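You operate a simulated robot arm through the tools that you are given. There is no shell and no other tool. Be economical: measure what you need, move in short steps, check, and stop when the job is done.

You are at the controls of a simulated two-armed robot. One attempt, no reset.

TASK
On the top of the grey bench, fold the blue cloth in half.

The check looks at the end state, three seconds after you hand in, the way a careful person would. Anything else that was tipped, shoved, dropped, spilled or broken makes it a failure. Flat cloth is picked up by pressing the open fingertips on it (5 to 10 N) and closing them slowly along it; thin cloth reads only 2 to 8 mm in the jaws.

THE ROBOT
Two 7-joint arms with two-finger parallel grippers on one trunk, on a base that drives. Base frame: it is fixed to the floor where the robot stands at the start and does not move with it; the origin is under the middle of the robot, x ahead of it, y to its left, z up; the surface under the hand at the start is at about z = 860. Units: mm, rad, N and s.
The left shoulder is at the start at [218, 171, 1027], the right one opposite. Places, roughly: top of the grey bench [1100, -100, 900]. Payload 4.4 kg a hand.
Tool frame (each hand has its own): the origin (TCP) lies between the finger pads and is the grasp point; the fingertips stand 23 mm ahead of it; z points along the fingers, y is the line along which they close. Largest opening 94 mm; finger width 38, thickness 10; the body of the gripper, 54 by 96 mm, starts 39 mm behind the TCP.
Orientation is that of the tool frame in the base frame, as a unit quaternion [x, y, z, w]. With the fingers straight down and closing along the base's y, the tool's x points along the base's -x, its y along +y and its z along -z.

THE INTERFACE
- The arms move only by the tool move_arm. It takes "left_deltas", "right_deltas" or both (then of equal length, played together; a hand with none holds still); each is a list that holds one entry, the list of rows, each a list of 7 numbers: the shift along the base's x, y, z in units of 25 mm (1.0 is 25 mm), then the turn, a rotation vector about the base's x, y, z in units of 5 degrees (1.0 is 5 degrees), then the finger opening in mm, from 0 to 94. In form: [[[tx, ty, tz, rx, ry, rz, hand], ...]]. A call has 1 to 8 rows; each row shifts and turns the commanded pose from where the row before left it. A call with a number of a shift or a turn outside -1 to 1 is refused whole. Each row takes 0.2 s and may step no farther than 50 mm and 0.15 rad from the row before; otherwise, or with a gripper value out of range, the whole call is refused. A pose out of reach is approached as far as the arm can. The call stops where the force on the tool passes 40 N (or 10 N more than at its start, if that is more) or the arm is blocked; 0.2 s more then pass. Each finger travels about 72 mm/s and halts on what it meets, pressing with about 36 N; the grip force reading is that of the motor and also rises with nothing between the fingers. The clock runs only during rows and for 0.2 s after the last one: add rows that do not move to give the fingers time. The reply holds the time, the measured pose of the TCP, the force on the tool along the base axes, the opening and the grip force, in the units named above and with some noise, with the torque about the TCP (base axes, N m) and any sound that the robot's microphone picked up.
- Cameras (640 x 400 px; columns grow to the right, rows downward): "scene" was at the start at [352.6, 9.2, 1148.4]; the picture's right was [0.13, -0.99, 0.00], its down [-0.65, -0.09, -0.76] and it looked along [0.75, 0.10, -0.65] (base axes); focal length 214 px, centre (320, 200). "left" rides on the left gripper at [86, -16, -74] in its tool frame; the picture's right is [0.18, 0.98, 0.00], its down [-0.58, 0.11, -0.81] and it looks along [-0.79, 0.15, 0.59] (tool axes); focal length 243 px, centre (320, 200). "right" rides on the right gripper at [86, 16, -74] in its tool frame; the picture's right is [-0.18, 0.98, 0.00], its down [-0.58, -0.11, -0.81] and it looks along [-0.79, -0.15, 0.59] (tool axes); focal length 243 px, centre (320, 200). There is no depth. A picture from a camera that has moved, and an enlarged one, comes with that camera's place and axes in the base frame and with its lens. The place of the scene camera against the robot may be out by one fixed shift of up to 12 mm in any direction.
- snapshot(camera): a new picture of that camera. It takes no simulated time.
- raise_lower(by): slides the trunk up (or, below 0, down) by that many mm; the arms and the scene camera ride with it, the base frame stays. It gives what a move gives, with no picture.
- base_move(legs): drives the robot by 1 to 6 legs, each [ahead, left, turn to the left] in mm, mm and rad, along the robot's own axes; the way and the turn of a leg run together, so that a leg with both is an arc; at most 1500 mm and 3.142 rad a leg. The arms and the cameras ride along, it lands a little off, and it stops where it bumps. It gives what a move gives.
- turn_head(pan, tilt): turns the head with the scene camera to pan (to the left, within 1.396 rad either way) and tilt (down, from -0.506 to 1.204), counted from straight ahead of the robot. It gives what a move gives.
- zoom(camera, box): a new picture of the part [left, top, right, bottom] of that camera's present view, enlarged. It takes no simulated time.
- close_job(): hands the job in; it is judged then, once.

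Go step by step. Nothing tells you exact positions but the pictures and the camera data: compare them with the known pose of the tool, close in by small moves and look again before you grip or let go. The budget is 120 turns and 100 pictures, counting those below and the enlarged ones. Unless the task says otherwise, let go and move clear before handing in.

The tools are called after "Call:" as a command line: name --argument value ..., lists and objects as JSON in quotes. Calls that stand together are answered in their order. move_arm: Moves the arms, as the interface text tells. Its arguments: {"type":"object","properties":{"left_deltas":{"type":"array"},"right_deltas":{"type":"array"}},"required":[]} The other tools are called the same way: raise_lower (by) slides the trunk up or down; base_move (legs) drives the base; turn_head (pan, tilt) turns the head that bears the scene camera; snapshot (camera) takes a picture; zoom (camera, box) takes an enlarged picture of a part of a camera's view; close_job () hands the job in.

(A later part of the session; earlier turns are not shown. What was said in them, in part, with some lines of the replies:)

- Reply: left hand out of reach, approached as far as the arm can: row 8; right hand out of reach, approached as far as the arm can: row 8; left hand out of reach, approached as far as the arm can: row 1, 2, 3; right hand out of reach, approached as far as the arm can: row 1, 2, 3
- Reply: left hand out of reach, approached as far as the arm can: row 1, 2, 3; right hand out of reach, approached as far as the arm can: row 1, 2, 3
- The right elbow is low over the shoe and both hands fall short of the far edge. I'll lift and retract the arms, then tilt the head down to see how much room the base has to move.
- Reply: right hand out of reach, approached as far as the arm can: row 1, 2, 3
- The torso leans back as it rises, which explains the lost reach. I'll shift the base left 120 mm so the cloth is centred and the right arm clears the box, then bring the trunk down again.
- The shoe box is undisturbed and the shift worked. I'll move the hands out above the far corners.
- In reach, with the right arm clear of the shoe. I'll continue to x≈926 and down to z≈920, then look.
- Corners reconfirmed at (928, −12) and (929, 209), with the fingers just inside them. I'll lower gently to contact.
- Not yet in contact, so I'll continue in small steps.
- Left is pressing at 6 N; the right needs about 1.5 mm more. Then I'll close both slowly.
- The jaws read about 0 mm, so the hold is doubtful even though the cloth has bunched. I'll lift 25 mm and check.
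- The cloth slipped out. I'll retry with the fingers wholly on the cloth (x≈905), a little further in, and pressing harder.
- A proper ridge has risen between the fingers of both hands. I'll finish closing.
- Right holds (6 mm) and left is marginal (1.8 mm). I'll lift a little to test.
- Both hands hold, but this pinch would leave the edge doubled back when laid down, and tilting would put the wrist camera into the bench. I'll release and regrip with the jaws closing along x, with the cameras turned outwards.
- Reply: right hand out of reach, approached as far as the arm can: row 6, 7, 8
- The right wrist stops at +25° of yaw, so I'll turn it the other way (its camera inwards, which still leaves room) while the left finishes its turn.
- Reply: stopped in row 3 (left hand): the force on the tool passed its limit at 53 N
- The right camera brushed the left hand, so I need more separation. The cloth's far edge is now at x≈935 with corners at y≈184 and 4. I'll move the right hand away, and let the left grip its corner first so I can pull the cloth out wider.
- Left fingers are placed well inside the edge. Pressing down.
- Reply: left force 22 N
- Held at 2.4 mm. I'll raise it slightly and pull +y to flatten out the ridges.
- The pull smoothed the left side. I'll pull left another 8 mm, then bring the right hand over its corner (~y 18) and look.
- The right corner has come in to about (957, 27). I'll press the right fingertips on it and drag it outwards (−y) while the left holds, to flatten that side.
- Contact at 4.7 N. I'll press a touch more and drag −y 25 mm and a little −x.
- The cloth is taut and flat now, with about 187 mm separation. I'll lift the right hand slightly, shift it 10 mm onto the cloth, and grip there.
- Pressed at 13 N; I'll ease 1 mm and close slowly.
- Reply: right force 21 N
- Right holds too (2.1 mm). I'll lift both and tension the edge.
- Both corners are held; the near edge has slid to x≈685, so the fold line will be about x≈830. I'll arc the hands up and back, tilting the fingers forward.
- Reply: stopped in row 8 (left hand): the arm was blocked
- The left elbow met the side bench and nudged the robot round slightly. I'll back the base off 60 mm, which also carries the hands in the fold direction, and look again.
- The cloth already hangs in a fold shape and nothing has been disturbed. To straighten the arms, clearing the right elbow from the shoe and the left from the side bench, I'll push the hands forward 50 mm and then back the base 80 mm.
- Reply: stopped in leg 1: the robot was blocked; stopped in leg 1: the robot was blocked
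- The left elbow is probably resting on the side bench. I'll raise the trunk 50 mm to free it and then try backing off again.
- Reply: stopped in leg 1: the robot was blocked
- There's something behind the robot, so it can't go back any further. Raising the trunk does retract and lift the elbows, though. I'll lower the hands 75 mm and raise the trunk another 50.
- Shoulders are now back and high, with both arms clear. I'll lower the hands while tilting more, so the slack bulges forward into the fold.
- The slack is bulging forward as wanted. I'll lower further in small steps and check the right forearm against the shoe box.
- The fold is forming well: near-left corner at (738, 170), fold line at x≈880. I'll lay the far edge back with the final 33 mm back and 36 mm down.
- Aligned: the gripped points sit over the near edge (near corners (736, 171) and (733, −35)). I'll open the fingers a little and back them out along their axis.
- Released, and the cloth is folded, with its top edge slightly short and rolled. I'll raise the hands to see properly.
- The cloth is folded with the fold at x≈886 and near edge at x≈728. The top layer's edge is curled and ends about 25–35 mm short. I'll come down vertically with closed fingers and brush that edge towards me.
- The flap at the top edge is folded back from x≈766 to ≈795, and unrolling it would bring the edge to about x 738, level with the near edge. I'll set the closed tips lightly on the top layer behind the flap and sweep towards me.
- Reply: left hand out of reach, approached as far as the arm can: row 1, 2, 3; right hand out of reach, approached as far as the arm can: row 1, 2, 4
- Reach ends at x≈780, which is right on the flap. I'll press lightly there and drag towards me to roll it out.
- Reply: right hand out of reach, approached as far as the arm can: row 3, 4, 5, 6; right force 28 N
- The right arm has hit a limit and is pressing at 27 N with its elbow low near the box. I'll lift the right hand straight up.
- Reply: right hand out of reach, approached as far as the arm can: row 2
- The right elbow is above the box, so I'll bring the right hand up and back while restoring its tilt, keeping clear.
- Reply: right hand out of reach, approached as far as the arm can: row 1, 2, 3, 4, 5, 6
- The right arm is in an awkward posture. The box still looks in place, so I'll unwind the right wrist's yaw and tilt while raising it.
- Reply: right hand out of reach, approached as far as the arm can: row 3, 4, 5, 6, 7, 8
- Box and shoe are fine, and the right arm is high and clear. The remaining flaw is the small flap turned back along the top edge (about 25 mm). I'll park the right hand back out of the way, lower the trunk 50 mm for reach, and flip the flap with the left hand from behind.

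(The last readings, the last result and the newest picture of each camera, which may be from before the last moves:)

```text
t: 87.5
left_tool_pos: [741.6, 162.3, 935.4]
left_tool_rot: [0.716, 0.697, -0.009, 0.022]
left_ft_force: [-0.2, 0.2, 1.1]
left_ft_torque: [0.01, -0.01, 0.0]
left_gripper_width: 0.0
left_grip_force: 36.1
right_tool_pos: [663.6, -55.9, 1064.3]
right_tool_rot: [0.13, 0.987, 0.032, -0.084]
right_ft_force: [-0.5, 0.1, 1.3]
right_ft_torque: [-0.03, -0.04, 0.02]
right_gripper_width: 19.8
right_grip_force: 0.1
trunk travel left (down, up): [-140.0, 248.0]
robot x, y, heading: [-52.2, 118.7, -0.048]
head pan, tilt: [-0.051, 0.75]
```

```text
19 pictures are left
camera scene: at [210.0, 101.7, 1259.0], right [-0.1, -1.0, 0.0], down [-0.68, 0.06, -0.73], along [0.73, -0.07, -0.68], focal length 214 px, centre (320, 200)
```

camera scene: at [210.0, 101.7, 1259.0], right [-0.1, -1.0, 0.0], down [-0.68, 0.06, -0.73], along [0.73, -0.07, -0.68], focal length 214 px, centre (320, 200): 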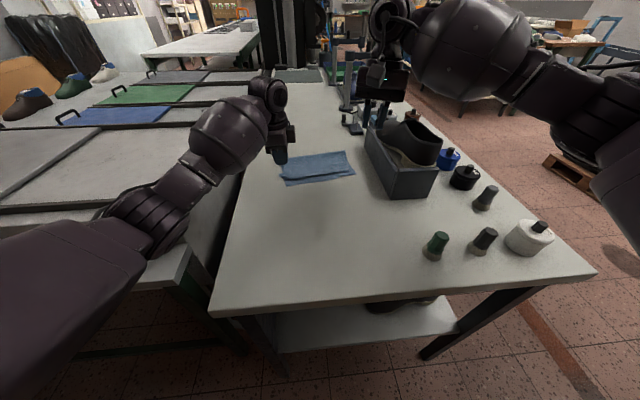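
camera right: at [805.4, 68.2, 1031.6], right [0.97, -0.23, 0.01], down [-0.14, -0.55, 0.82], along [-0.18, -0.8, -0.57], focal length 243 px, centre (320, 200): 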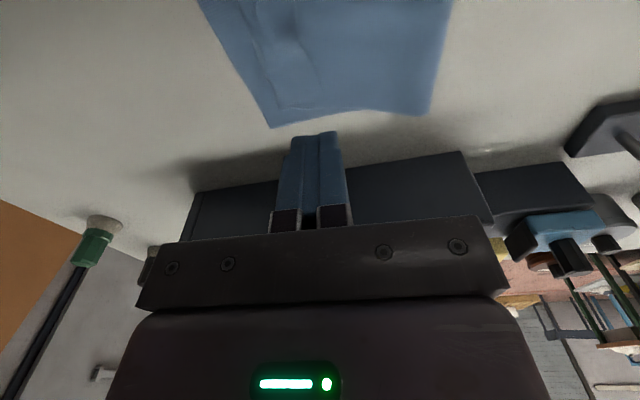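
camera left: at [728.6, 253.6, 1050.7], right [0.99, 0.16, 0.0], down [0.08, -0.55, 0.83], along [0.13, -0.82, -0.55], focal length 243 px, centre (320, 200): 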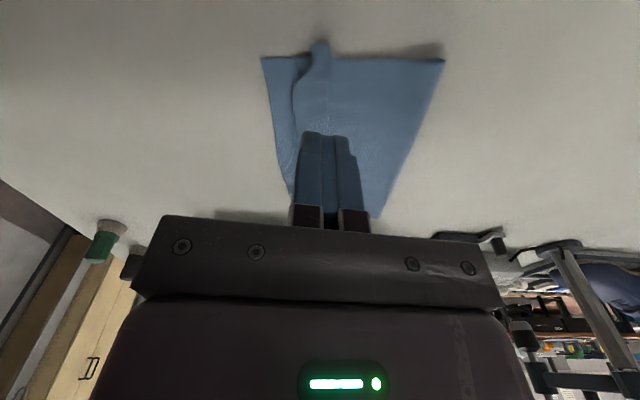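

Call:
move_arm --left_deltas '[[[0.8, -0.1, 0.2, 0, 0, 0, 0], [0.7, -0.1, 0, 0, 0, 0, 0], [0.5, 0, -0.4, 0, 0, 0, 0], [0, 0, -0.7, 0, 0, 0, 0]]]'

Call:
snapshot --camera "left"

Call:
zoom --camera "scene" --box '[260, 110, 380, 200]'

```text
t: 88.5
left_tool_pos: [792.7, 157.7, 907.0]
left_tool_rot: [0.715, 0.698, -0.012, 0.021]
left_ft_force: [-0.1, 0.5, -0.2]
left_ft_torque: [0.03, 0.04, -0.04]
left_gripper_width: 0.3
left_grip_force: 36.1
right_tool_pos: [666.6, -55.7, 1058.8]
right_tool_rot: [0.128, 0.987, 0.032, -0.086]
right_ft_force: [-0.2, 0.3, 0.1]
right_ft_torque: [-0.04, 0.03, -0.01]
right_gripper_width: 19.6
right_grip_force: 0.0
trunk travel left (down, up): [-140.0, 248.0]
robot x, y, heading: [-52.7, 119.6, -0.045]
head pan, tilt: [-0.051, 0.75]
```

```text
18 pictures are left
camera left: at [778.6, 248.4, 977.8], right [0.99, 0.16, 0.0], down [0.09, -0.55, 0.83], along [0.14, -0.82, -0.55], focal length 243 px, centre (320, 200)
```

left: 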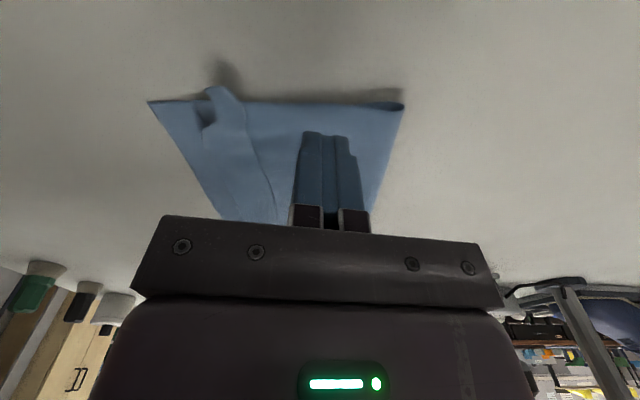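

```text
4.44 times, centred on (320, 155) of scene
camera zoom: at [212.7, 101.5, 1257.7], right [-0.1, -1.0, 0.0], down [-0.68, 0.06, -0.73], along [0.73, -0.07, -0.68], focal length 953 px, centre (320, 400)
```

zoom: 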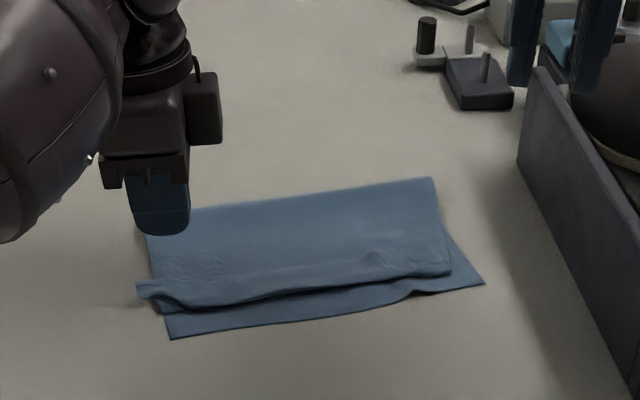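

The tip is behind the flap's free edge (x≈752–759). Lowering to light contact.

Call:
move_arm --left_deltas '[[[0, -0.2, -0.4, 0, 0, 0, 0], [0, 0, -0.25, 0, 0, 0, 0], [0, 0, -0.08, 0, 0, 0, 0], [0, 0, 0, 0, 0, 0, 0]]]'

```text
t: 89.5
left_tool_pos: [791.5, 152.1, 890.3]
left_tool_rot: [0.716, 0.698, -0.01, 0.02]
left_ft_force: [-0.2, 0.0, -0.3]
left_ft_torque: [0.03, 0.02, -0.03]
left_gripper_width: 0.1
left_grip_force: 35.5
right_tool_pos: [665.4, -55.7, 1060.0]
right_tool_rot: [0.129, 0.987, 0.032, -0.087]
right_ft_force: [0.2, -0.3, 0.7]
right_ft_torque: [0.03, -0.03, 0.01]
right_gripper_width: 19.8
right_grip_force: 0.0
trunk travel left (down, up): [-140.0, 248.0]
robot x, y, heading: [-52.8, 120.7, -0.046]
head pan, tilt: [-0.051, 0.75]
```

Call:
move_arm --left_deltas '[[[0, 0, -0.06, 0, 0, 0, 0], [0, 0, -0.04, 0, 0, 0, 0], [0, 0, 0, 0, 0, 0, 0]]]'

```text
t: 90.3
left_tool_pos: [793.0, 152.3, 888.1]
left_tool_rot: [0.717, 0.697, -0.011, 0.021]
left_ft_force: [-0.8, 0.9, -0.3]
left_ft_torque: [-0.03, -0.03, 0.01]
left_gripper_width: 0.1
left_grip_force: 35.9
right_tool_pos: [665.5, -56.7, 1061.7]
right_tool_rot: [0.13, 0.987, 0.032, -0.087]
right_ft_force: [0.3, -0.3, -0.2]
right_ft_torque: [0.03, -0.02, -0.01]
right_gripper_width: 20.2
right_grip_force: 0.0
trunk travel left (down, up): [-140.0, 248.0]
robot x, y, heading: [-47.4, 123.9, -0.048]
head pan, tilt: [-0.051, 0.75]
```

Call:
move_arm --left_deltas '[[[0, 0, -0.06, 0, 0, 0, 0], [-0.4, 0, 0, 0, 0, 0, 0], [-0.4, 0, 0, 0, 0, 0, 0], [-0.4, 0, 0, 0, 0, 0, 0], [-0.4, 0, 0, 0, 0, 0, 0], [-0.4, 0, 0, 0, 0, 0, 0]]]'

Call:
snapshot --camera "left"

Call:
zoom --camera "scene" --box '[260, 110, 380, 200]'

```text
t: 91.7
left_tool_pos: [742.7, 153.2, 885.5]
left_tool_rot: [0.716, 0.698, -0.011, 0.021]
left_ft_force: [0.6, -0.2, 2.6]
left_ft_torque: [0.06, -0.01, 0.02]
left_gripper_width: 0.0
left_grip_force: 36.4
right_tool_pos: [665.4, -56.9, 1060.9]
right_tool_rot: [0.13, 0.987, 0.032, -0.086]
right_ft_force: [-0.7, 0.7, -0.5]
right_ft_torque: [-0.01, -0.02, -0.01]
right_gripper_width: 20.1
right_grip_force: 0.1
trunk travel left (down, up): [-140.0, 248.0]
robot x, y, heading: [-52.9, 120.3, -0.045]
head pan, tilt: [-0.051, 0.75]
```

```text
16 pictures are left
camera left: at [728.3, 244.5, 956.6], right [0.99, 0.16, 0.01], down [0.08, -0.55, 0.83], along [0.14, -0.82, -0.55], focal length 243 px, centre (320, 200)
```

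left: 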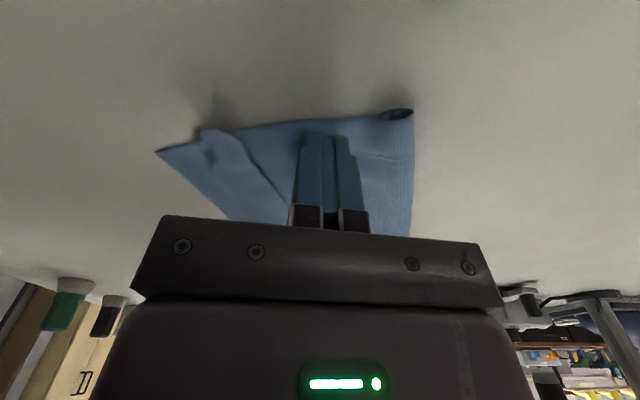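

```text
4.44 times, centred on (320, 155) of scene
camera zoom: at [211.9, 101.6, 1258.0], right [-0.1, -1.0, 0.0], down [-0.68, 0.06, -0.73], along [0.73, -0.07, -0.68], focal length 953 px, centre (320, 400)
```

zoom: 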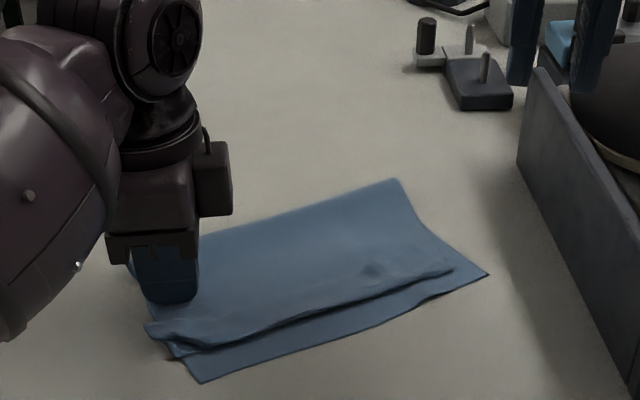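

Light friction drags both layers together, so sweeping won't unroll the flap. Its left corner sticks out beside the cloth at about (692, 166), so I'll pinch that corner alone, lift it and carry it over to the near corner.

Call:
move_arm --left_deltas '[[[0, 0, 0.8, 0, 0, 0, 0], [0, 0.2, 0.5, 0, 0, 1, 20], [-0.6, 0.4, 0, 0, 0, 1, 36], [-0.7, 0.4, 0, 0, 0, 1, 36], [-0.6, 0, 0, 0, 0, 1, 36]]]'

Call:
snapshot --camera "left"

Call:
zoom --camera "scene" --box '[260, 110, 380, 200]'

```text
t: 92.9
left_tool_pos: [694.6, 177.3, 919.0]
left_tool_rot: [0.583, 0.812, -0.008, 0.022]
left_ft_force: [-0.1, 0.3, 0.0]
left_ft_torque: [0.03, 0.01, -0.01]
left_gripper_width: 35.9
left_grip_force: 0.2
right_tool_pos: [666.1, -56.2, 1061.2]
right_tool_rot: [0.13, 0.987, 0.033, -0.087]
right_ft_force: [-0.2, -0.6, 0.5]
right_ft_torque: [-0.01, -0.02, 0.02]
right_gripper_width: 19.9
right_grip_force: 0.0
trunk travel left (down, up): [-140.0, 248.0]
robot x, y, heading: [-54.3, 120.2, -0.047]
head pan, tilt: [-0.051, 0.75]
```

```text
14 pictures are left
camera left: at [650.5, 257.7, 990.1], right [0.87, 0.49, 0.0], down [0.27, -0.49, 0.83], along [0.41, -0.73, -0.55], focal length 243 px, centre (320, 200)
```

left: 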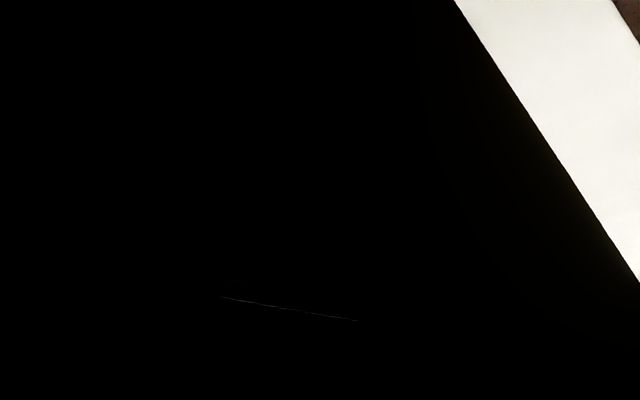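

```text
4.44 times, centred on (320, 155) of scene
camera zoom: at [212.1, 101.5, 1257.9], right [-0.1, -1.0, 0.0], down [-0.68, 0.07, -0.73], along [0.73, -0.07, -0.68], focal length 953 px, centre (320, 400)
```

zoom: 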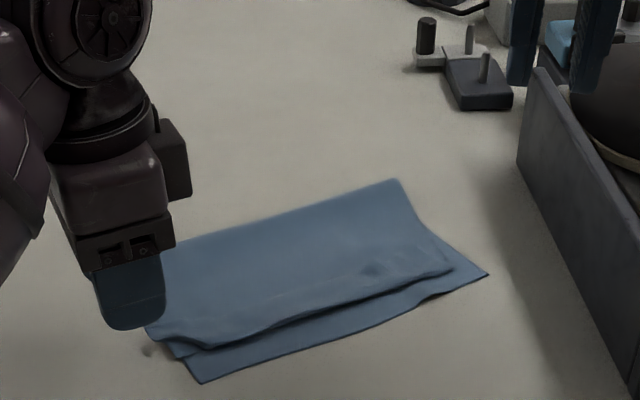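

The left camera is blocked by its own arm here, so I'll use the scene view. Correcting for where the fingertips show up, I need to shift about 17 mm further forward before lowering.

Call:
move_arm --left_deltas '[[[0.66, -0.1, 0, 0, 0, 0, 36], [0, 0, -0.7, 0, 0, 0, 36], [0, 0, -0.5, 0, 0, 0, 36], [0, 0, -0.1, 0, 0, 0, 36], [0, 0, 0, 0, 0, 0, 36]]]'

Call:
zoom --camera "scene" --box '[260, 120, 340, 200]'

```text
t: 94.1
left_tool_pos: [713.3, 174.2, 885.3]
left_tool_rot: [0.584, 0.812, -0.008, 0.023]
left_ft_force: [0.3, 0.9, 2.7]
left_ft_torque: [-0.01, 0.01, -0.01]
left_gripper_width: 36.0
left_grip_force: 0.1
right_tool_pos: [667.0, -55.3, 1060.9]
right_tool_rot: [0.129, 0.987, 0.032, -0.085]
right_ft_force: [-0.2, 0.0, -0.9]
right_ft_torque: [0.0, -0.03, -0.01]
right_gripper_width: 20.1
right_grip_force: 0.0
trunk travel left (down, up): [-140.0, 248.0]
robot x, y, heading: [-53.1, 121.2, -0.043]
head pan, tilt: [-0.051, 0.75]
```

```text
5.00 times, centred on (300, 160) of scene
camera zoom: at [212.1, 101.5, 1258.0], right [-0.1, -1.0, 0.0], down [-0.68, 0.07, -0.73], along [0.73, -0.07, -0.68], focal length 1072 px, centre (420, 400)
```

zoom: 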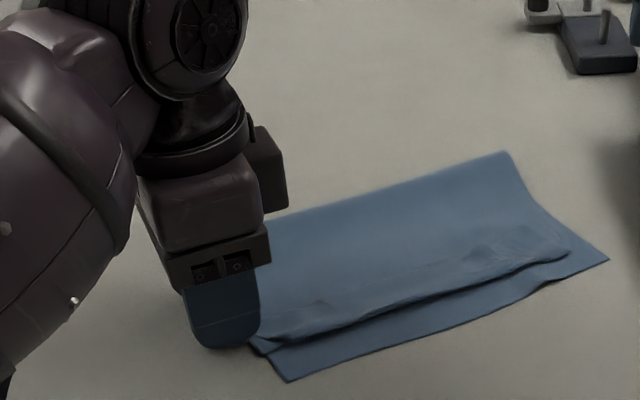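

Call:
move_arm --left_deltas '[[[0, 0, 0, 0, 0, 0, 31], [0, 0, 0, 0, 0, 0, 26], [0, 0, 0, 0, 0, 0, 21], [0, 0, 0, 0, 0, 0, 16], [0, 0, 0, 0, 0, 0, 11], [0, 0, 0, 0, 0, 0, 6], [0, 0, 0, 0, 0, 0, 0], [0, 0, 0, 0, 0, 0, 0]]]'

Call:
move_arm --left_deltas '[[[0, 0, 0.3, 0, 0, 0, 0], [0, 0, 0.4, 0, 0, 0, 0], [-0.2, -0.1, 0.3, 0, 0, 0, 0]]]'

Call:
zoom --camera "scene" --box '[260, 120, 360, 200]'

```text
t: 95.9
left_tool_pos: [712.4, 173.8, 884.2]
left_tool_rot: [0.584, 0.811, -0.008, 0.022]
left_ft_force: [0.8, 0.2, 0.9]
left_ft_torque: [0.01, 0.04, -0.02]
left_gripper_width: 0.0
left_grip_force: 36.1
right_tool_pos: [666.6, -56.3, 1059.9]
right_tool_rot: [0.13, 0.987, 0.032, -0.086]
right_ft_force: [-1.1, 1.1, -0.1]
right_ft_torque: [0.02, -0.01, 0.02]
right_gripper_width: 19.9
right_grip_force: 0.0
trunk travel left (down, up): [-140.0, 248.0]
robot x, y, heading: [-47.0, 117.3, -0.045]
head pan, tilt: [-0.051, 0.75]
```

```text
t: 96.7
left_tool_pos: [706.0, 173.2, 910.7]
left_tool_rot: [0.584, 0.811, -0.007, 0.023]
left_ft_force: [0.4, -0.2, -0.4]
left_ft_torque: [0.01, 0.04, -0.04]
left_gripper_width: 0.0
left_grip_force: 36.1
right_tool_pos: [666.9, -55.3, 1060.6]
right_tool_rot: [0.13, 0.987, 0.032, -0.087]
right_ft_force: [0.6, -0.7, -0.4]
right_ft_torque: [0.02, 0.03, 0.01]
right_gripper_width: 20.2
right_grip_force: 0.1
trunk travel left (down, up): [-140.0, 248.0]
robot x, y, heading: [-55.6, 118.2, -0.049]
head pan, tilt: [-0.051, 0.75]
```

```text
5.00 times, centred on (310, 160) of scene
camera zoom: at [212.1, 101.5, 1257.9], right [-0.1, -1.0, 0.0], down [-0.68, 0.07, -0.73], along [0.73, -0.07, -0.68], focal length 1072 px, centre (370, 400)
```

zoom: 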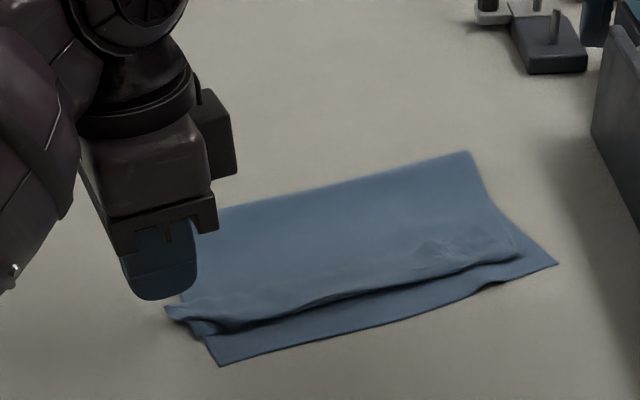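

Missed: the corner lies too flat. A better way is to pinch the raised double edge near the middle, lift it so the turned-back hem falls open under gravity, and then re-lay it edge first. I'll move the right hand out of the way and the left over the middle of that edge.

Call:
move_arm --left_deltas '[[[0, 0, 0.5, 0, 0, 0, 20], [0.3, -1, 0, 0, 0, 0, 40], [0.3, -1, 0, 0, 0, 0, 40], [0.3, -1, 0, 0, 0, 0, 40], [0.4, -1, 0, 0, 0, 0, 40], [0, 0, -0.3, 0, 0, 0, 40]]]' --right_deltas '[[[0, -0.5, 1, 0, 0, 0, 20], [-1, -0.5, 1, 0, 0, 0, 20], [-1, -0.5, 0, 0, 0, 0, 20], [-1, 0, 0, 0, 0, 0, 20], [0, 0, 0, 0, 0, 0, 20], [0, 0, 0, 0, 0, 0, 20]]]'

Call:
zoom --camera "scene" --box '[260, 110, 380, 200]'

Call:
snapshot --camera "left"

```text
t: 98.1
left_tool_pos: [739.1, 73.9, 911.8]
left_tool_rot: [0.583, 0.812, -0.008, 0.021]
left_ft_force: [0.5, 0.1, 0.1]
left_ft_torque: [0.01, -0.01, -0.03]
left_gripper_width: 40.3
left_grip_force: 0.1
right_tool_pos: [590.4, -93.8, 1110.2]
right_tool_rot: [0.13, 0.987, 0.032, -0.086]
right_ft_force: [0.6, 0.3, 0.9]
right_ft_torque: [-0.01, 0.03, 0.0]
right_gripper_width: 20.1
right_grip_force: 0.0
trunk travel left (down, up): [-140.0, 248.0]
robot x, y, heading: [-52.8, 119.3, -0.046]
head pan, tilt: [-0.051, 0.75]
```

```text
4.44 times, centred on (320, 155) of scene
camera zoom: at [212.5, 101.8, 1257.8], right [-0.1, -1.0, 0.0], down [-0.68, 0.06, -0.73], along [0.73, -0.07, -0.68], focal length 953 px, centre (320, 400)
```

zoom: 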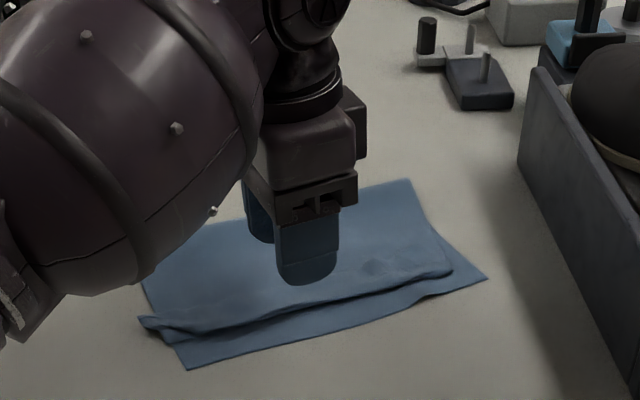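

```text
9 pictures are left
camera left: at [694.7, 153.3, 984.4], right [0.87, 0.49, 0.0], down [0.27, -0.49, 0.83], along [0.41, -0.73, -0.55], focal length 243 px, centre (320, 200)
```

left: 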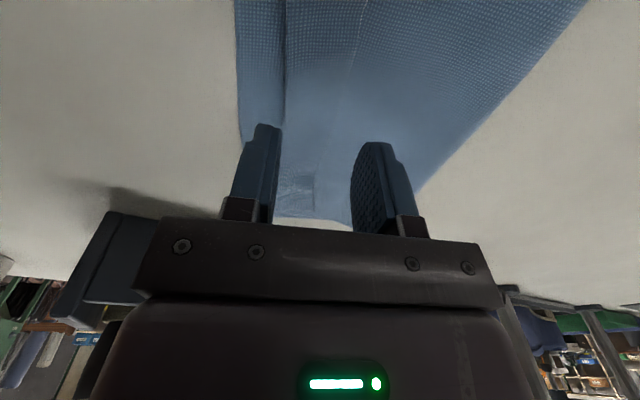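

The flap lies neatly between the fingers: crease by the front finger, free edge ahead of the rear one. Lowering to light contact.

Call:
move_arm --left_deltas '[[[0, 0, -0.6, 0, 0, 0, 40], [0, 0, -0.3, 0, 0, 0, 40], [0, 0, -0.1, 0, 0, 0, 40], [0, 0, 0, 0, 0, 0, 40]]]'

```text
t: 99.1
left_tool_pos: [737.7, 71.4, 891.1]
left_tool_rot: [0.584, 0.811, -0.006, 0.022]
left_ft_force: [0.8, -0.6, 0.1]
left_ft_torque: [0.04, 0.02, -0.01]
left_gripper_width: 40.3
left_grip_force: 0.0
right_tool_pos: [589.9, -93.2, 1110.1]
right_tool_rot: [0.129, 0.987, 0.033, -0.087]
right_ft_force: [0.1, -0.2, 0.4]
right_ft_torque: [0.0, -0.03, -0.01]
right_gripper_width: 19.9
right_grip_force: 0.1
trunk travel left (down, up): [-140.0, 248.0]
robot x, y, heading: [-51.0, 120.7, -0.047]
head pan, tilt: [-0.051, 0.75]
```

Call:
move_arm --left_deltas '[[[0, 0, -0.1, 0, 0, 0, 40], [0, 0, -0.08, 0, 0, 0, 40], [0, 0, 0, 0, 0, 0, 40]]]'

```text
t: 99.9
left_tool_pos: [738.7, 72.2, 886.2]
left_tool_rot: [0.584, 0.812, -0.007, 0.022]
left_ft_force: [1.1, 0.0, 0.5]
left_ft_torque: [-0.04, -0.01, 0.01]
left_gripper_width: 40.1
left_grip_force: 0.1
right_tool_pos: [589.5, -92.9, 1110.8]
right_tool_rot: [0.131, 0.987, 0.032, -0.086]
right_ft_force: [0.3, -0.1, -0.1]
right_ft_torque: [-0.01, 0.03, 0.01]
right_gripper_width: 19.8
right_grip_force: 0.1
trunk travel left (down, up): [-140.0, 248.0]
robot x, y, heading: [-55.6, 119.1, -0.043]
head pan, tilt: [-0.051, 0.75]
```

Call:
move_arm --left_deltas '[[[0, 0, -0.05, 0, 0, 0, 37], [0, 0, 0, 0, 0, 0, 33], [0, 0, 0, 0, 0, 0, 29], [0, 0, 0, 0, 0, 0, 25], [0, 0, 0, 0, 0, 0, 21], [0, 0, 0, 0, 0, 0, 17], [0, 0, 0, 0, 0, 0, 13], [0, 0, 0, 0, 0, 0, 9]]]'

Call:
move_arm --left_deltas '[[[0, 0, 0, 0, 0, 0, 6], [0, 0, 0, 0, 0, 0, 3], [0, 0, 0, 0, 0, 0, 0], [0, 0, 0, 0, 0, 0, 0]]]'

Call:
move_arm --left_deltas '[[[0, 0, 0.4, 0, 0, 0, 0], [0, 0, 0.5, 0, 0, 0, 0], [0, 0, 0.5, 0, 0, 0, 0], [0, 0, 0.5, 0, 0, 0, 0]]]'

Call:
snapshot --camera "left"

```text
t: 101.7
left_tool_pos: [738.4, 72.0, 885.8]
left_tool_rot: [0.584, 0.811, -0.007, 0.023]
left_ft_force: [0.4, 0.2, 6.3]
left_ft_torque: [0.06, 0.04, 0.03]
left_gripper_width: 9.6
left_grip_force: 0.4
right_tool_pos: [588.4, -93.5, 1109.9]
right_tool_rot: [0.13, 0.987, 0.032, -0.085]
right_ft_force: [-0.2, 0.6, 0.5]
right_ft_torque: [0.0, 0.0, 0.03]
right_gripper_width: 20.0
right_grip_force: 0.0
trunk travel left (down, up): [-140.0, 248.0]
robot x, y, heading: [-52.3, 119.3, -0.047]
head pan, tilt: [-0.051, 0.75]
```

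```text
t: 102.7
left_tool_pos: [738.4, 71.6, 885.2]
left_tool_rot: [0.584, 0.811, -0.008, 0.023]
left_ft_force: [1.5, 0.6, 8.5]
left_ft_torque: [0.09, 0.01, -0.03]
left_gripper_width: 6.2
left_grip_force: 35.4
right_tool_pos: [589.4, -92.8, 1110.8]
right_tool_rot: [0.13, 0.987, 0.032, -0.085]
right_ft_force: [-0.3, 0.0, 0.0]
right_ft_torque: [0.0, -0.03, 0.0]
right_gripper_width: 19.9
right_grip_force: 0.0
trunk travel left (down, up): [-140.0, 248.0]
robot x, y, heading: [-55.8, 118.1, -0.045]
head pan, tilt: [-0.051, 0.75]
```

```text
t: 103.7
left_tool_pos: [739.0, 73.1, 933.7]
left_tool_rot: [0.584, 0.811, -0.008, 0.023]
left_ft_force: [-1.1, -0.4, -0.7]
left_ft_torque: [0.0, 0.01, -0.02]
left_gripper_width: 6.4
left_grip_force: 36.3
right_tool_pos: [588.6, -94.1, 1110.5]
right_tool_rot: [0.13, 0.987, 0.032, -0.085]
right_ft_force: [0.9, 0.5, -0.8]
right_ft_torque: [-0.03, -0.04, 0.01]
right_gripper_width: 19.9
right_grip_force: 0.0
trunk travel left (down, up): [-140.0, 248.0]
robot x, y, heading: [-53.1, 117.2, -0.045]
head pan, tilt: [-0.051, 0.75]
```

```text
8 pictures are left
camera left: at [694.6, 153.3, 1004.2], right [0.87, 0.49, 0.01], down [0.27, -0.49, 0.83], along [0.41, -0.73, -0.55], focal length 243 px, centre (320, 200)
```

left: 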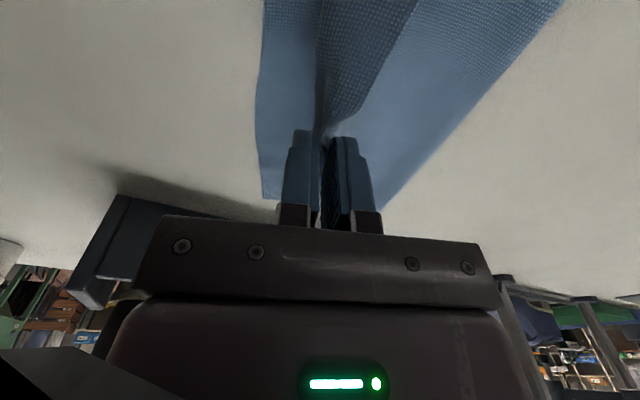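

It holds the hem (6 mm) and the bottom layer stays down. I'll lift further and look.

Call:
move_arm --left_deltas '[[[0, 0, 0.8, 0, 0, 0, 0], [0, 0, 0.8, 0, 0, 0, 0], [0, 0, 0, 0, 0, 0, 0]]]'

Call:
zoom --camera "scene" --box '[260, 110, 380, 200]'

```text
t: 104.5
left_tool_pos: [739.3, 71.2, 972.3]
left_tool_rot: [0.583, 0.812, -0.008, 0.021]
left_ft_force: [0.2, 0.2, 0.1]
left_ft_torque: [0.02, 0.02, 0.05]
left_gripper_width: 6.1
left_grip_force: 36.3
right_tool_pos: [589.5, -93.4, 1110.7]
right_tool_rot: [0.13, 0.987, 0.033, -0.087]
right_ft_force: [-0.1, -0.6, 1.0]
right_ft_torque: [0.0, 0.01, 0.02]
right_gripper_width: 20.0
right_grip_force: 0.1
trunk travel left (down, up): [-140.0, 248.0]
robot x, y, heading: [-53.5, 119.7, -0.043]
head pan, tilt: [-0.051, 0.75]
```

```text
4.44 times, centred on (320, 155) of scene
camera zoom: at [212.6, 101.5, 1257.7], right [-0.1, -1.0, 0.0], down [-0.68, 0.07, -0.73], along [0.73, -0.07, -0.68], focal length 953 px, centre (320, 400)
```

zoom: 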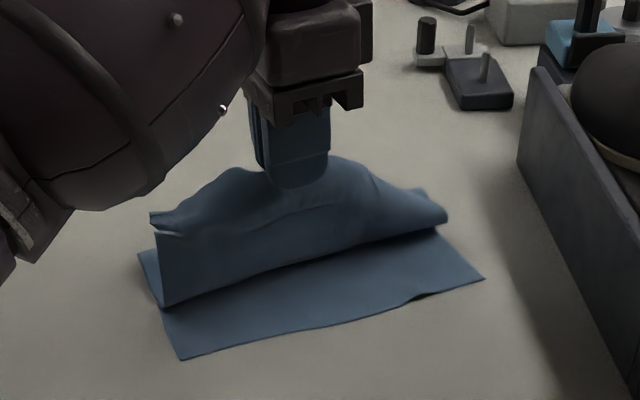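

The lift has gathered the edge, and the hem stays turned up while it's held at its crease. The sensible finish is to lay this crease exactly on the near edge, so both layers match. I'll lower and move about 17 mm towards the near edge.

Call:
move_arm --left_deltas '[[[-0.1, 0, -0.8, 0, 0, 0, 0], [-0.2, -0.1, -0.8, 0, 0, 0, 0], [-0.2, -0.1, -0.8, 0, 0, 0, 0], [-0.2, -0.1, -0.6, 0, 0, 0, 0], [-0.1, 0, -0.2, 0, 0, 0, 0], [0, 0, 0, 0, 0, 0, 0]]]'

Call:
zoom --camera "scene" --box '[260, 110, 380, 200]'

```text
t: 105.9
left_tool_pos: [717.9, 65.9, 892.4]
left_tool_rot: [0.584, 0.811, -0.007, 0.023]
left_ft_force: [0.0, 0.3, -0.9]
left_ft_torque: [-0.03, 0.02, 0.0]
left_gripper_width: 6.3
left_grip_force: 35.6
right_tool_pos: [589.6, -92.8, 1109.7]
right_tool_rot: [0.13, 0.987, 0.032, -0.087]
right_ft_force: [0.0, -0.9, 0.3]
right_ft_torque: [-0.03, 0.01, 0.04]
right_gripper_width: 20.1
right_grip_force: 0.1
trunk travel left (down, up): [-140.0, 248.0]
robot x, y, heading: [-51.7, 121.7, -0.04]
head pan, tilt: [-0.051, 0.75]
```

```text
4.44 times, centred on (320, 155) of scene
camera zoom: at [212.2, 101.5, 1257.9], right [-0.1, -1.0, 0.0], down [-0.68, 0.07, -0.73], along [0.73, -0.07, -0.68], focal length 953 px, centre (320, 400)
```

zoom: 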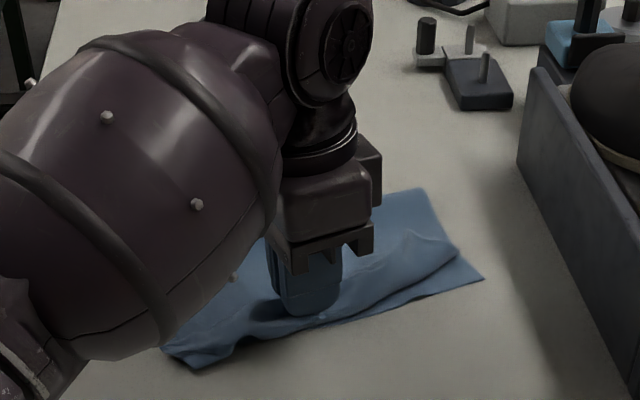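

The crease now sits on the near edge. Opening and lifting straight up.

Call:
move_arm --left_deltas '[[[0, 0, -0.1, 0, 0, 0, 4], [0, 0, 0, 0, 0, 0, 14], [0, 0, 0, 0, 0, 0, 24], [0, 0, 0.3, 0, 0, 0, 24], [0, 0, 0.8, 0, 0, 0, 24], [0, 0, 1, 0, 0, 0, 24], [0, 0.5, 1, 0, 0, 0, 24], [0, 1, 1, 0, 0, 0, 24]]]'

Call:
move_arm --left_deltas '[[[0, 1, 0.5, 0, 0, 0, 24], [0, 1, 0.5, 0, 0, 0, 24], [0, 1, 0, 0, 0, 0, 24], [0, 1, 0, 0, 0, 0, 24], [0, 0.5, 0, 0, 0, 0, 24]]]'

Call:
zoom --camera "scene" --box '[260, 110, 380, 200]'

```text
t: 107.7
left_tool_pos: [719.3, 102.6, 991.4]
left_tool_rot: [0.584, 0.812, -0.006, 0.022]
left_ft_force: [-0.8, -0.4, -0.5]
left_ft_torque: [-0.04, 0.0, 0.03]
left_gripper_width: 24.1
left_grip_force: 0.1
right_tool_pos: [589.8, -91.3, 1111.6]
right_tool_rot: [0.13, 0.987, 0.033, -0.085]
right_ft_force: [-0.2, -0.3, 0.1]
right_ft_torque: [-0.02, -0.06, -0.02]
right_gripper_width: 19.9
right_grip_force: 0.1
trunk travel left (down, up): [-140.0, 248.0]
robot x, y, heading: [-52.4, 120.6, -0.048]
head pan, tilt: [-0.051, 0.75]
```

```text
t: 108.9
left_tool_pos: [718.1, 216.0, 1017.8]
left_tool_rot: [0.584, 0.811, -0.008, 0.022]
left_ft_force: [0.3, -0.4, 0.0]
left_ft_torque: [-0.03, 0.02, 0.02]
left_gripper_width: 23.9
left_grip_force: 0.2
right_tool_pos: [590.0, -92.7, 1110.1]
right_tool_rot: [0.13, 0.987, 0.032, -0.087]
right_ft_force: [-0.4, -0.1, -0.1]
right_ft_torque: [0.04, 0.0, -0.01]
right_gripper_width: 20.0
right_grip_force: 0.1
trunk travel left (down, up): [-140.0, 248.0]
robot x, y, heading: [-55.9, 120.0, -0.049]
head pan, tilt: [-0.051, 0.75]
```

```text
4.44 times, centred on (320, 155) of scene
camera zoom: at [212.3, 101.6, 1257.8], right [-0.1, -1.0, 0.0], down [-0.68, 0.07, -0.73], along [0.73, -0.07, -0.68], focal length 953 px, centre (320, 400)
```

zoom: 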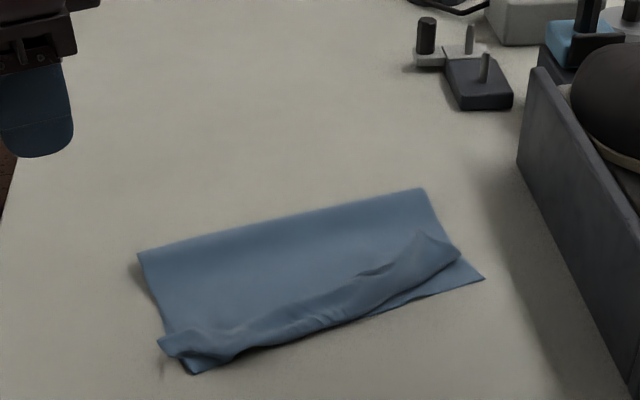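

It's a proper half fold now, but the hem (about 25 mm) is turned up. I'll try rolling it out with one gripper: closed fingertips set across the hem's free edge, pressed lightly, then opened, so the pull on the cloth beneath cancels.

Call:
move_arm --left_deltas '[[[0.2, -0.95, 0, 0, 0, 0, 0], [0.2, -0.95, 0, 0, 0, 0, 0], [0.2, -0.95, -0.5, 0, 0, 0, 0], [0.2, -0.95, -0.5, 0, 0, 0, 0], [0.2, -0.95, -0.7, 0, 0, 0, 0], [0.2, -0.95, -0.8, 0, 0, 0, 0], [0.1, -0.98, -0.8, 0, 0, 0, 0], [0, 0, -0.8, 0, 0, 0, 0]]]'

Call:
snapshot --camera "left"

```text
t: 110.7
left_tool_pos: [752.5, 47.8, 913.0]
left_tool_rot: [0.583, 0.812, -0.008, 0.022]
left_ft_force: [-0.3, -1.5, -0.2]
left_ft_torque: [-0.01, 0.02, 0.01]
left_gripper_width: 0.0
left_grip_force: 36.3
right_tool_pos: [590.0, -92.1, 1110.3]
right_tool_rot: [0.129, 0.987, 0.033, -0.086]
right_ft_force: [-0.1, 0.2, 0.6]
right_ft_torque: [0.0, 0.01, 0.02]
right_gripper_width: 20.0
right_grip_force: 0.1
trunk travel left (down, up): [-140.0, 248.0]
robot x, y, heading: [-50.9, 120.8, -0.047]
head pan, tilt: [-0.051, 0.75]
```

```text
4 pictures are left
camera left: at [708.6, 128.2, 984.8], right [0.87, 0.49, 0.0], down [0.27, -0.49, 0.83], along [0.41, -0.73, -0.55], focal length 243 px, centre (320, 200)
```

left: 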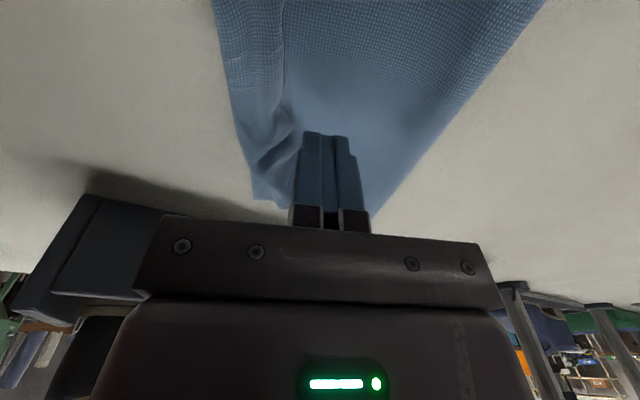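

The hem's free edge here is at about (735, 52). Shifting 17 mm and lowering onto it.

Call:
move_arm --left_deltas '[[[-0.66, 0.1, 0, 0, 0, 0, 0], [0, 0, -0.6, 0, 0, 0, 0], [0, 0, -0.25, 0, 0, 0, 0], [0, 0, -0.1, 0, 0, 0, 0], [0, 0, 0, 0, 0, 0, 0]]]'

```text
t: 111.9
left_tool_pos: [735.9, 50.0, 890.9]
left_tool_rot: [0.584, 0.812, -0.008, 0.023]
left_ft_force: [-0.4, 0.3, -0.1]
left_ft_torque: [0.0, -0.01, 0.01]
left_gripper_width: 0.0
left_grip_force: 36.4
right_tool_pos: [589.4, -92.8, 1111.0]
right_tool_rot: [0.13, 0.987, 0.032, -0.087]
right_ft_force: [-0.5, 0.4, 0.0]
right_ft_torque: [0.01, -0.03, 0.04]
right_gripper_width: 20.0
right_grip_force: 0.1
trunk travel left (down, up): [-140.0, 248.0]
robot x, y, heading: [-52.7, 120.1, -0.043]
head pan, tilt: [-0.051, 0.75]
```

Call:
move_arm --left_deltas '[[[0, 0, -0.1, 0, 0, 0, 0], [0, 0, -0.08, 0, 0, 0, 0], [0, 0, 0, 0, 0, 0, 0]]]'

```text
t: 112.7
left_tool_pos: [734.6, 51.1, 886.5]
left_tool_rot: [0.584, 0.811, -0.008, 0.023]
left_ft_force: [-0.4, 0.0, 1.0]
left_ft_torque: [-0.02, 0.03, -0.04]
left_gripper_width: 0.1
left_grip_force: 36.3
right_tool_pos: [589.6, -93.0, 1109.9]
right_tool_rot: [0.13, 0.987, 0.032, -0.086]
right_ft_force: [-0.1, -0.2, 0.0]
right_ft_torque: [0.02, 0.01, 0.0]
right_gripper_width: 20.0
right_grip_force: 0.1
trunk travel left (down, up): [-140.0, 248.0]
robot x, y, heading: [-53.6, 118.5, -0.049]
head pan, tilt: [-0.051, 0.75]
```

Call:
move_arm --left_deltas '[[[0, 0, -0.07, 0, 0, 0, 0], [0, 0, 0, 0, 0, 0, 8], [0, 0, 0, 0, 0, 0, 16], [0, 0, 0, 0, 0, 0, 24], [0, 0, 0, 0, 0, 0, 32], [0, 0, 0, 0, 0, 0, 42], [0, 0, 0, 0, 0, 0, 52], [0, 0, 0, 0, 0, 0, 60]]]'

Call:
snapshot --camera "left"

```text
t: 114.5
left_tool_pos: [734.3, 49.3, 885.0]
left_tool_rot: [0.584, 0.812, -0.007, 0.024]
left_ft_force: [1.7, -0.2, 12.9]
left_ft_torque: [0.06, 0.46, -0.02]
left_gripper_width: 58.7
left_grip_force: 0.0
right_tool_pos: [589.5, -93.6, 1111.2]
right_tool_rot: [0.129, 0.987, 0.032, -0.086]
right_ft_force: [0.4, -0.3, -0.2]
right_ft_torque: [-0.01, -0.01, -0.01]
right_gripper_width: 20.0
right_grip_force: 0.0
trunk travel left (down, up): [-140.0, 248.0]
robot x, y, heading: [-54.8, 117.9, -0.046]
head pan, tilt: [-0.051, 0.75]
```

```text
3 pictures are left
camera left: at [690.3, 130.8, 957.1], right [0.87, 0.49, 0.01], down [0.26, -0.49, 0.83], along [0.41, -0.73, -0.55], focal length 243 px, centre (320, 200)
```

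left: 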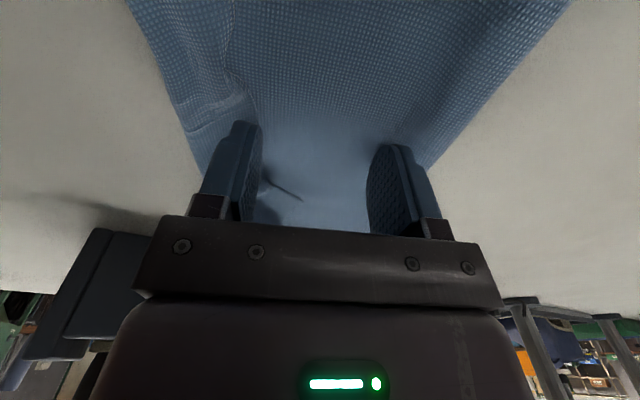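

That rolled the hem forward here. I'll lift and check the whole cloth from the scene camera.

Call:
move_arm --left_deltas '[[[0, 0, 0.5, 0, 0, 0, 60], [0, 0, 1, 0, 0, 0, 40], [0, 0.8, 1, 0, 0, 0, 10], [0, 1, 0.6, 0, 0, 0, 0], [0, 1, 0, 0, 0, 0, 0], [0, 1, 0, 0, 0, 0, 0], [0, 1, 0, 0, 0, 0, 0], [0, 1, 0, 0, 0, 0, 0]]]'

Call:
zoom --camera "scene" --box '[260, 110, 380, 200]'

```text
t: 116.3
left_tool_pos: [734.2, 195.2, 961.7]
left_tool_rot: [0.584, 0.812, -0.007, 0.021]
left_ft_force: [-0.2, -0.2, -0.5]
left_ft_torque: [-0.03, 0.0, -0.02]
left_gripper_width: 0.2
left_grip_force: 35.8
right_tool_pos: [588.9, -93.4, 1110.5]
right_tool_rot: [0.13, 0.987, 0.033, -0.087]
right_ft_force: [-0.6, -0.4, 0.2]
right_ft_torque: [-0.01, 0.03, -0.02]
right_gripper_width: 20.0
right_grip_force: 0.2
trunk travel left (down, up): [-140.0, 248.0]
robot x, y, heading: [-50.7, 123.3, -0.043]
head pan, tilt: [-0.051, 0.75]
```

```text
4.44 times, centred on (320, 155) of scene
camera zoom: at [212.2, 102.0, 1257.9], right [-0.1, -1.0, 0.0], down [-0.68, 0.06, -0.73], along [0.73, -0.07, -0.68], focal length 953 px, centre (320, 400)
```

zoom: 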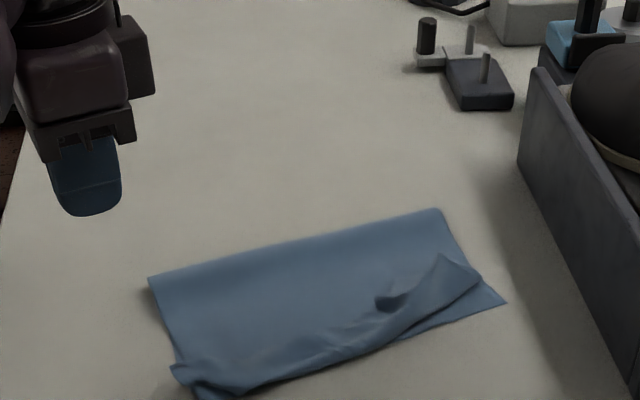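

The middle is flat now. I'll do the same at the right part of the hem, whose corner lies near (770, −35).

Call:
move_arm --left_deltas '[[[0, -1, 0, 0, 0, 1, 0], [0, -1, 0, 0, 0, 1, 0], [0, -1, 0, 0, 0, 0, 0], [0.2, -1, 0, 0, 0, 0, 0], [0.2, -1, 0, 0, 0, 0, 0], [0.2, -1, 0, 0, 0, 0, 0], [0.2, -1, 0, 0, 0, 0, 0], [0.2, -1, 0, 0, 0, 0, 0]]]'

Call:
move_arm --left_deltas '[[[0, -1, -0.7, 0, 0, 0, 0], [0, 0, -0.8, 0, 0, 0, 0], [0, 0, -0.8, 0, 0, 0, 0], [0, 0, -0.5, 0, 0, 0, 0]]]'

Call:
snapshot --camera "left"

```text
t: 118.1
left_tool_pos: [758.0, -7.2, 962.0]
left_tool_rot: [0.511, 0.859, -0.005, 0.023]
left_ft_force: [-0.3, 0.0, 0.9]
left_ft_torque: [-0.01, 0.0, -0.02]
left_gripper_width: 0.2
left_grip_force: 35.7
right_tool_pos: [589.2, -93.0, 1111.5]
right_tool_rot: [0.13, 0.987, 0.033, -0.085]
right_ft_force: [-0.1, -0.7, -0.1]
right_ft_torque: [0.02, 0.01, -0.01]
right_gripper_width: 20.2
right_grip_force: 0.1
trunk travel left (down, up): [-140.0, 248.0]
robot x, y, heading: [-54.2, 119.5, -0.047]
head pan, tilt: [-0.051, 0.75]
```

```text
t: 119.1
left_tool_pos: [762.2, -11.3, 884.0]
left_tool_rot: [0.503, 0.864, 0.005, 0.016]
left_ft_force: [-5.9, -0.5, 35.3]
left_ft_torque: [0.41, 0.62, 0.04]
left_gripper_width: 0.0
left_grip_force: 35.9
right_tool_pos: [585.7, -92.6, 1115.9]
right_tool_rot: [0.131, 0.988, 0.032, -0.082]
right_ft_force: [0.3, 0.6, 0.3]
right_ft_torque: [0.0, 0.02, 0.01]
right_gripper_width: 20.1
right_grip_force: 0.1
trunk travel left (down, up): [-140.0, 248.0]
robot x, y, heading: [-52.9, 119.8, -0.046]
head pan, tilt: [-0.051, 0.75]
```

```text
1 pictures are left
camera left: at [702.7, 57.3, 957.5], right [0.76, 0.65, 0.02], down [0.35, -0.44, 0.82], along [0.54, -0.62, -0.57], focal length 243 px, centre (320, 200)
```

left: 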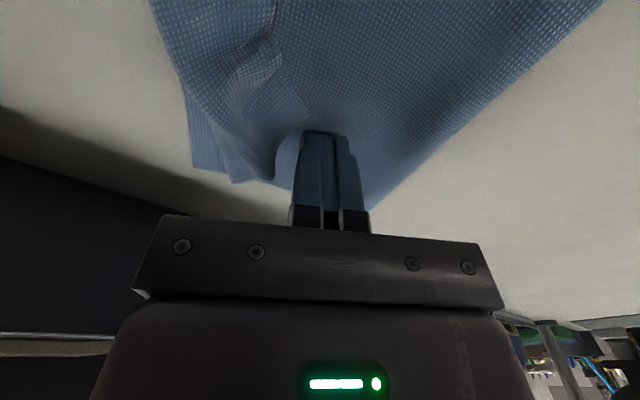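

Pressing too hard, so I'll raise. The hem corner lies just ahead of the fingers; I'll shift 12 mm onto it with light contact, then open.

Call:
move_arm --left_deltas '[[[0, 0, 0.6, 0, 0, 0, 0], [-0.45, -0.25, 0, 0, 0, 0, 0], [0, 0, 0, 0, 0, 0, 0]]]'

```text
t: 119.9
left_tool_pos: [749.4, -35.8, 905.6]
left_tool_rot: [0.511, 0.859, -0.006, 0.022]
left_ft_force: [0.9, -0.4, -0.2]
left_ft_torque: [-0.01, 0.04, 0.01]
left_gripper_width: 0.2
left_grip_force: 36.1
right_tool_pos: [591.1, -94.6, 1108.8]
right_tool_rot: [0.129, 0.987, 0.032, -0.086]
right_ft_force: [0.5, 0.0, -0.4]
right_ft_torque: [-0.02, -0.03, 0.0]
right_gripper_width: 19.8
right_grip_force: 0.0
trunk travel left (down, up): [-140.0, 248.0]
robot x, y, heading: [-51.3, 120.3, -0.041]
head pan, tilt: [-0.051, 0.75]
```

Call:
move_arm --left_deltas '[[[0.05, 0.7, 0, 0, 0, 0, 0], [0, 0, -0.4, 0, 0, 0, 0], [0, 0, -0.2, 0, 0, 0, 0], [0, 0, -0.08, 0, 0, 0, 0], [0, 0, 0, 0, 0, 0, 0]]]'

```text
t: 121.1
left_tool_pos: [749.8, -18.6, 889.5]
left_tool_rot: [0.511, 0.859, -0.006, 0.022]
left_ft_force: [0.7, 0.4, -0.5]
left_ft_torque: [-0.02, 0.0, -0.01]
left_gripper_width: 0.0
left_grip_force: 36.4
right_tool_pos: [588.7, -93.6, 1110.1]
right_tool_rot: [0.13, 0.987, 0.033, -0.086]
right_ft_force: [0.5, -0.3, 0.5]
right_ft_torque: [0.0, 0.01, 0.01]
right_gripper_width: 20.0
right_grip_force: 0.0
trunk travel left (down, up): [-140.0, 248.0]
robot x, y, heading: [-49.9, 121.0, -0.046]
head pan, tilt: [-0.051, 0.75]
```

Call:
move_arm --left_deltas '[[[0, 0, -0.1, 0, 0, 0, 0], [0, 0, -0.08, 0, 0, 0, 0], [0, 0, 0, 0, 0, 0, 10], [0, 0, 0, 0, 0, 0, 20], [0, 0, 0, 0, 0, 0, 32], [0, 0, 0, 0, 0, 0, 46], [0, 0, 0, 0, 0, 0, 60], [0, 0, 0, 0, 0, 0, 74]]]'

```text
t: 122.9
left_tool_pos: [750.4, -18.5, 885.7]
left_tool_rot: [0.511, 0.859, -0.006, 0.023]
left_ft_force: [0.3, 0.7, 1.6]
left_ft_torque: [0.01, 0.13, -0.02]
left_gripper_width: 73.9
left_grip_force: 0.0
right_tool_pos: [589.6, -93.4, 1109.9]
right_tool_rot: [0.13, 0.987, 0.032, -0.087]
right_ft_force: [0.1, -0.2, 0.5]
right_ft_torque: [-0.02, 0.02, 0.03]
right_gripper_width: 19.9
right_grip_force: 0.1
trunk travel left (down, up): [-140.0, 248.0]
robot x, y, heading: [-51.8, 117.7, -0.044]
head pan, tilt: [-0.051, 0.75]
```

Right side done. One last opening at the left end of the hem, centred around (668, 142).

Call:
move_arm --left_deltas '[[[0, 0, 0.8, 0, 0, 0, 74], [0, 0.5, 0.8, 0, 0, 0, 50], [-0.45, 1, 0, 0, 0, -1, 20], [-0.5, 1, 0, 0, 0, -1, 0], [-0.5, 1, 0, 0, 0, 0, 0], [-0.6, 1, 0, 0, 0, 0, 0], [-0.6, 1, 0, 0, 0, 0, 0], [-0.6, 0.9, 0, 0, 0, 0, 0]]]'

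Call:
move_arm --left_deltas '[[[0, 0, -0.8, 0, 0, 0, 0], [0, 0, -0.5, 0, 0, 0, 0], [0, 0, -0.1, 0, 0, 0, 0], [0, 0, 0, 0, 0, 0, 0]]]'

```text
t: 124.7
left_tool_pos: [669.5, 142.6, 924.0]
left_tool_rot: [0.584, 0.811, -0.008, 0.021]
left_ft_force: [-0.4, -0.1, -0.8]
left_ft_torque: [0.02, 0.0, -0.02]
left_gripper_width: 0.0
left_grip_force: 36.5
right_tool_pos: [590.0, -92.1, 1110.6]
right_tool_rot: [0.129, 0.987, 0.032, -0.086]
right_ft_force: [-0.6, 0.0, 0.4]
right_ft_torque: [-0.02, -0.02, 0.0]
right_gripper_width: 19.9
right_grip_force: 0.0
trunk travel left (down, up): [-140.0, 248.0]
robot x, y, heading: [-51.5, 120.2, -0.047]
head pan, tilt: [-0.051, 0.75]
```

```text
t: 125.7
left_tool_pos: [671.3, 140.9, 889.9]
left_tool_rot: [0.584, 0.811, -0.007, 0.022]
left_ft_force: [-0.2, 0.7, -0.1]
left_ft_torque: [-0.01, 0.04, -0.01]
left_gripper_width: 0.0
left_grip_force: 36.1
right_tool_pos: [589.2, -93.9, 1110.0]
right_tool_rot: [0.129, 0.987, 0.032, -0.087]
right_ft_force: [-0.4, -0.1, 0.7]
right_ft_torque: [0.0, 0.0, 0.01]
right_gripper_width: 20.1
right_grip_force: 0.2
trunk travel left (down, up): [-140.0, 248.0]
robot x, y, heading: [-49.9, 118.6, -0.048]
head pan, tilt: [-0.051, 0.75]
```

Call:
move_arm --left_deltas '[[[0, 0, -0.1, 0, 0, 0, 0], [0, 0, -0.1, 0, 0, 0, 0], [0, 0, 0, 0, 0, 0, 10], [0, 0, 0, 0, 0, 0, 20], [0, 0, 0, 0, 0, 0, 30], [0, 0, 0, 0, 0, 0, 40], [0, 0, 0, 0, 0, 0, 50], [0, 0, 0, 0, 0, 0, 60]]]'

Call:
move_arm --left_deltas '[[[0, 0, 0.6, 0, 0, 0, 60], [0, 0, 1, 0, 0, 0, 40], [0, 0.5, 1, 0, 0, 0, 30], [0, 1, 1, 0, 0, 0, 30], [0, 1, 0, 0, 0, 0, 30], [0, 1, 0, 0, 0, 0, 30]]]'

Call:
zoom --camera "scene" --box '[250, 110, 450, 225]'

```text
t: 127.5
left_tool_pos: [669.5, 141.0, 885.4]
left_tool_rot: [0.584, 0.812, -0.007, 0.022]
left_ft_force: [-0.7, 0.3, 0.4]
left_ft_torque: [0.0, 0.03, -0.02]
left_gripper_width: 59.8
left_grip_force: 0.1
right_tool_pos: [589.8, -93.7, 1109.7]
right_tool_rot: [0.13, 0.987, 0.033, -0.086]
right_ft_force: [-0.4, 0.4, 0.0]
right_ft_torque: [-0.05, 0.01, -0.01]
right_gripper_width: 20.0
right_grip_force: 0.0
trunk travel left (down, up): [-140.0, 248.0]
robot x, y, heading: [-50.1, 121.0, -0.045]
head pan, tilt: [-0.051, 0.75]
```

```text
t: 128.9
left_tool_pos: [669.2, 229.1, 977.2]
left_tool_rot: [0.584, 0.811, -0.007, 0.022]
left_ft_force: [0.0, -0.1, -0.9]
left_ft_torque: [-0.03, 0.01, 0.01]
left_gripper_width: 30.0
left_grip_force: 0.1
right_tool_pos: [590.1, -92.2, 1111.0]
right_tool_rot: [0.129, 0.987, 0.033, -0.085]
right_ft_force: [0.8, 0.2, -0.4]
right_ft_torque: [-0.03, 0.03, -0.04]
right_gripper_width: 19.9
right_grip_force: 0.0
trunk travel left (down, up): [-140.0, 248.0]
robot x, y, heading: [-52.8, 120.6, -0.046]
head pan, tilt: [-0.051, 0.75]
```

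```text
3.20 times, centred on (350, 168) of scene
camera zoom: at [212.0, 102.0, 1258.0], right [-0.1, -1.0, 0.0], down [-0.68, 0.06, -0.73], along [0.73, -0.07, -0.68], focal length 686 px, centre (224, 304)
```

zoom: 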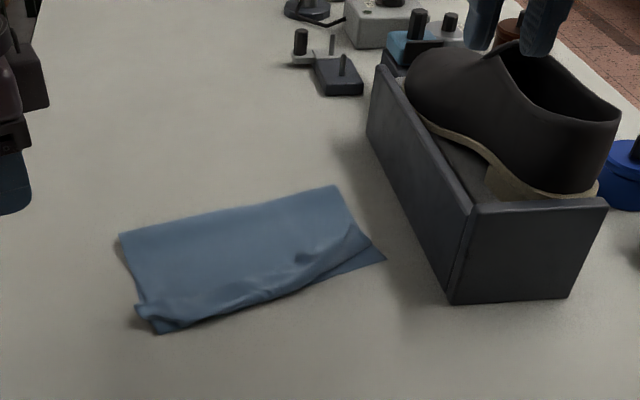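

The cloth is folded in half on the bench, but it isn't perfectly neat: the near edge still has a few creases, and the right corner of the top layer is still partly turned back. The shoe box and the other items in view are where they were, and both hands are clear, so I'm handing in.

Call:
close_job

```text
The job is handed in.
```

I folded the blue cloth in half on the grey bench and handed the job in, but the fold isn't perfectly neat. The near edge has a few small creases, and the right corner of the top layer is still partly turned back.

The shoe box and the other items in the last picture are where they were. Early in the fold the left elbow met the side bench and pushed the robot round slightly. I saw no sign that the bench moved, but I didn't check it closely. Both hands had let go and were clear of the cloth.
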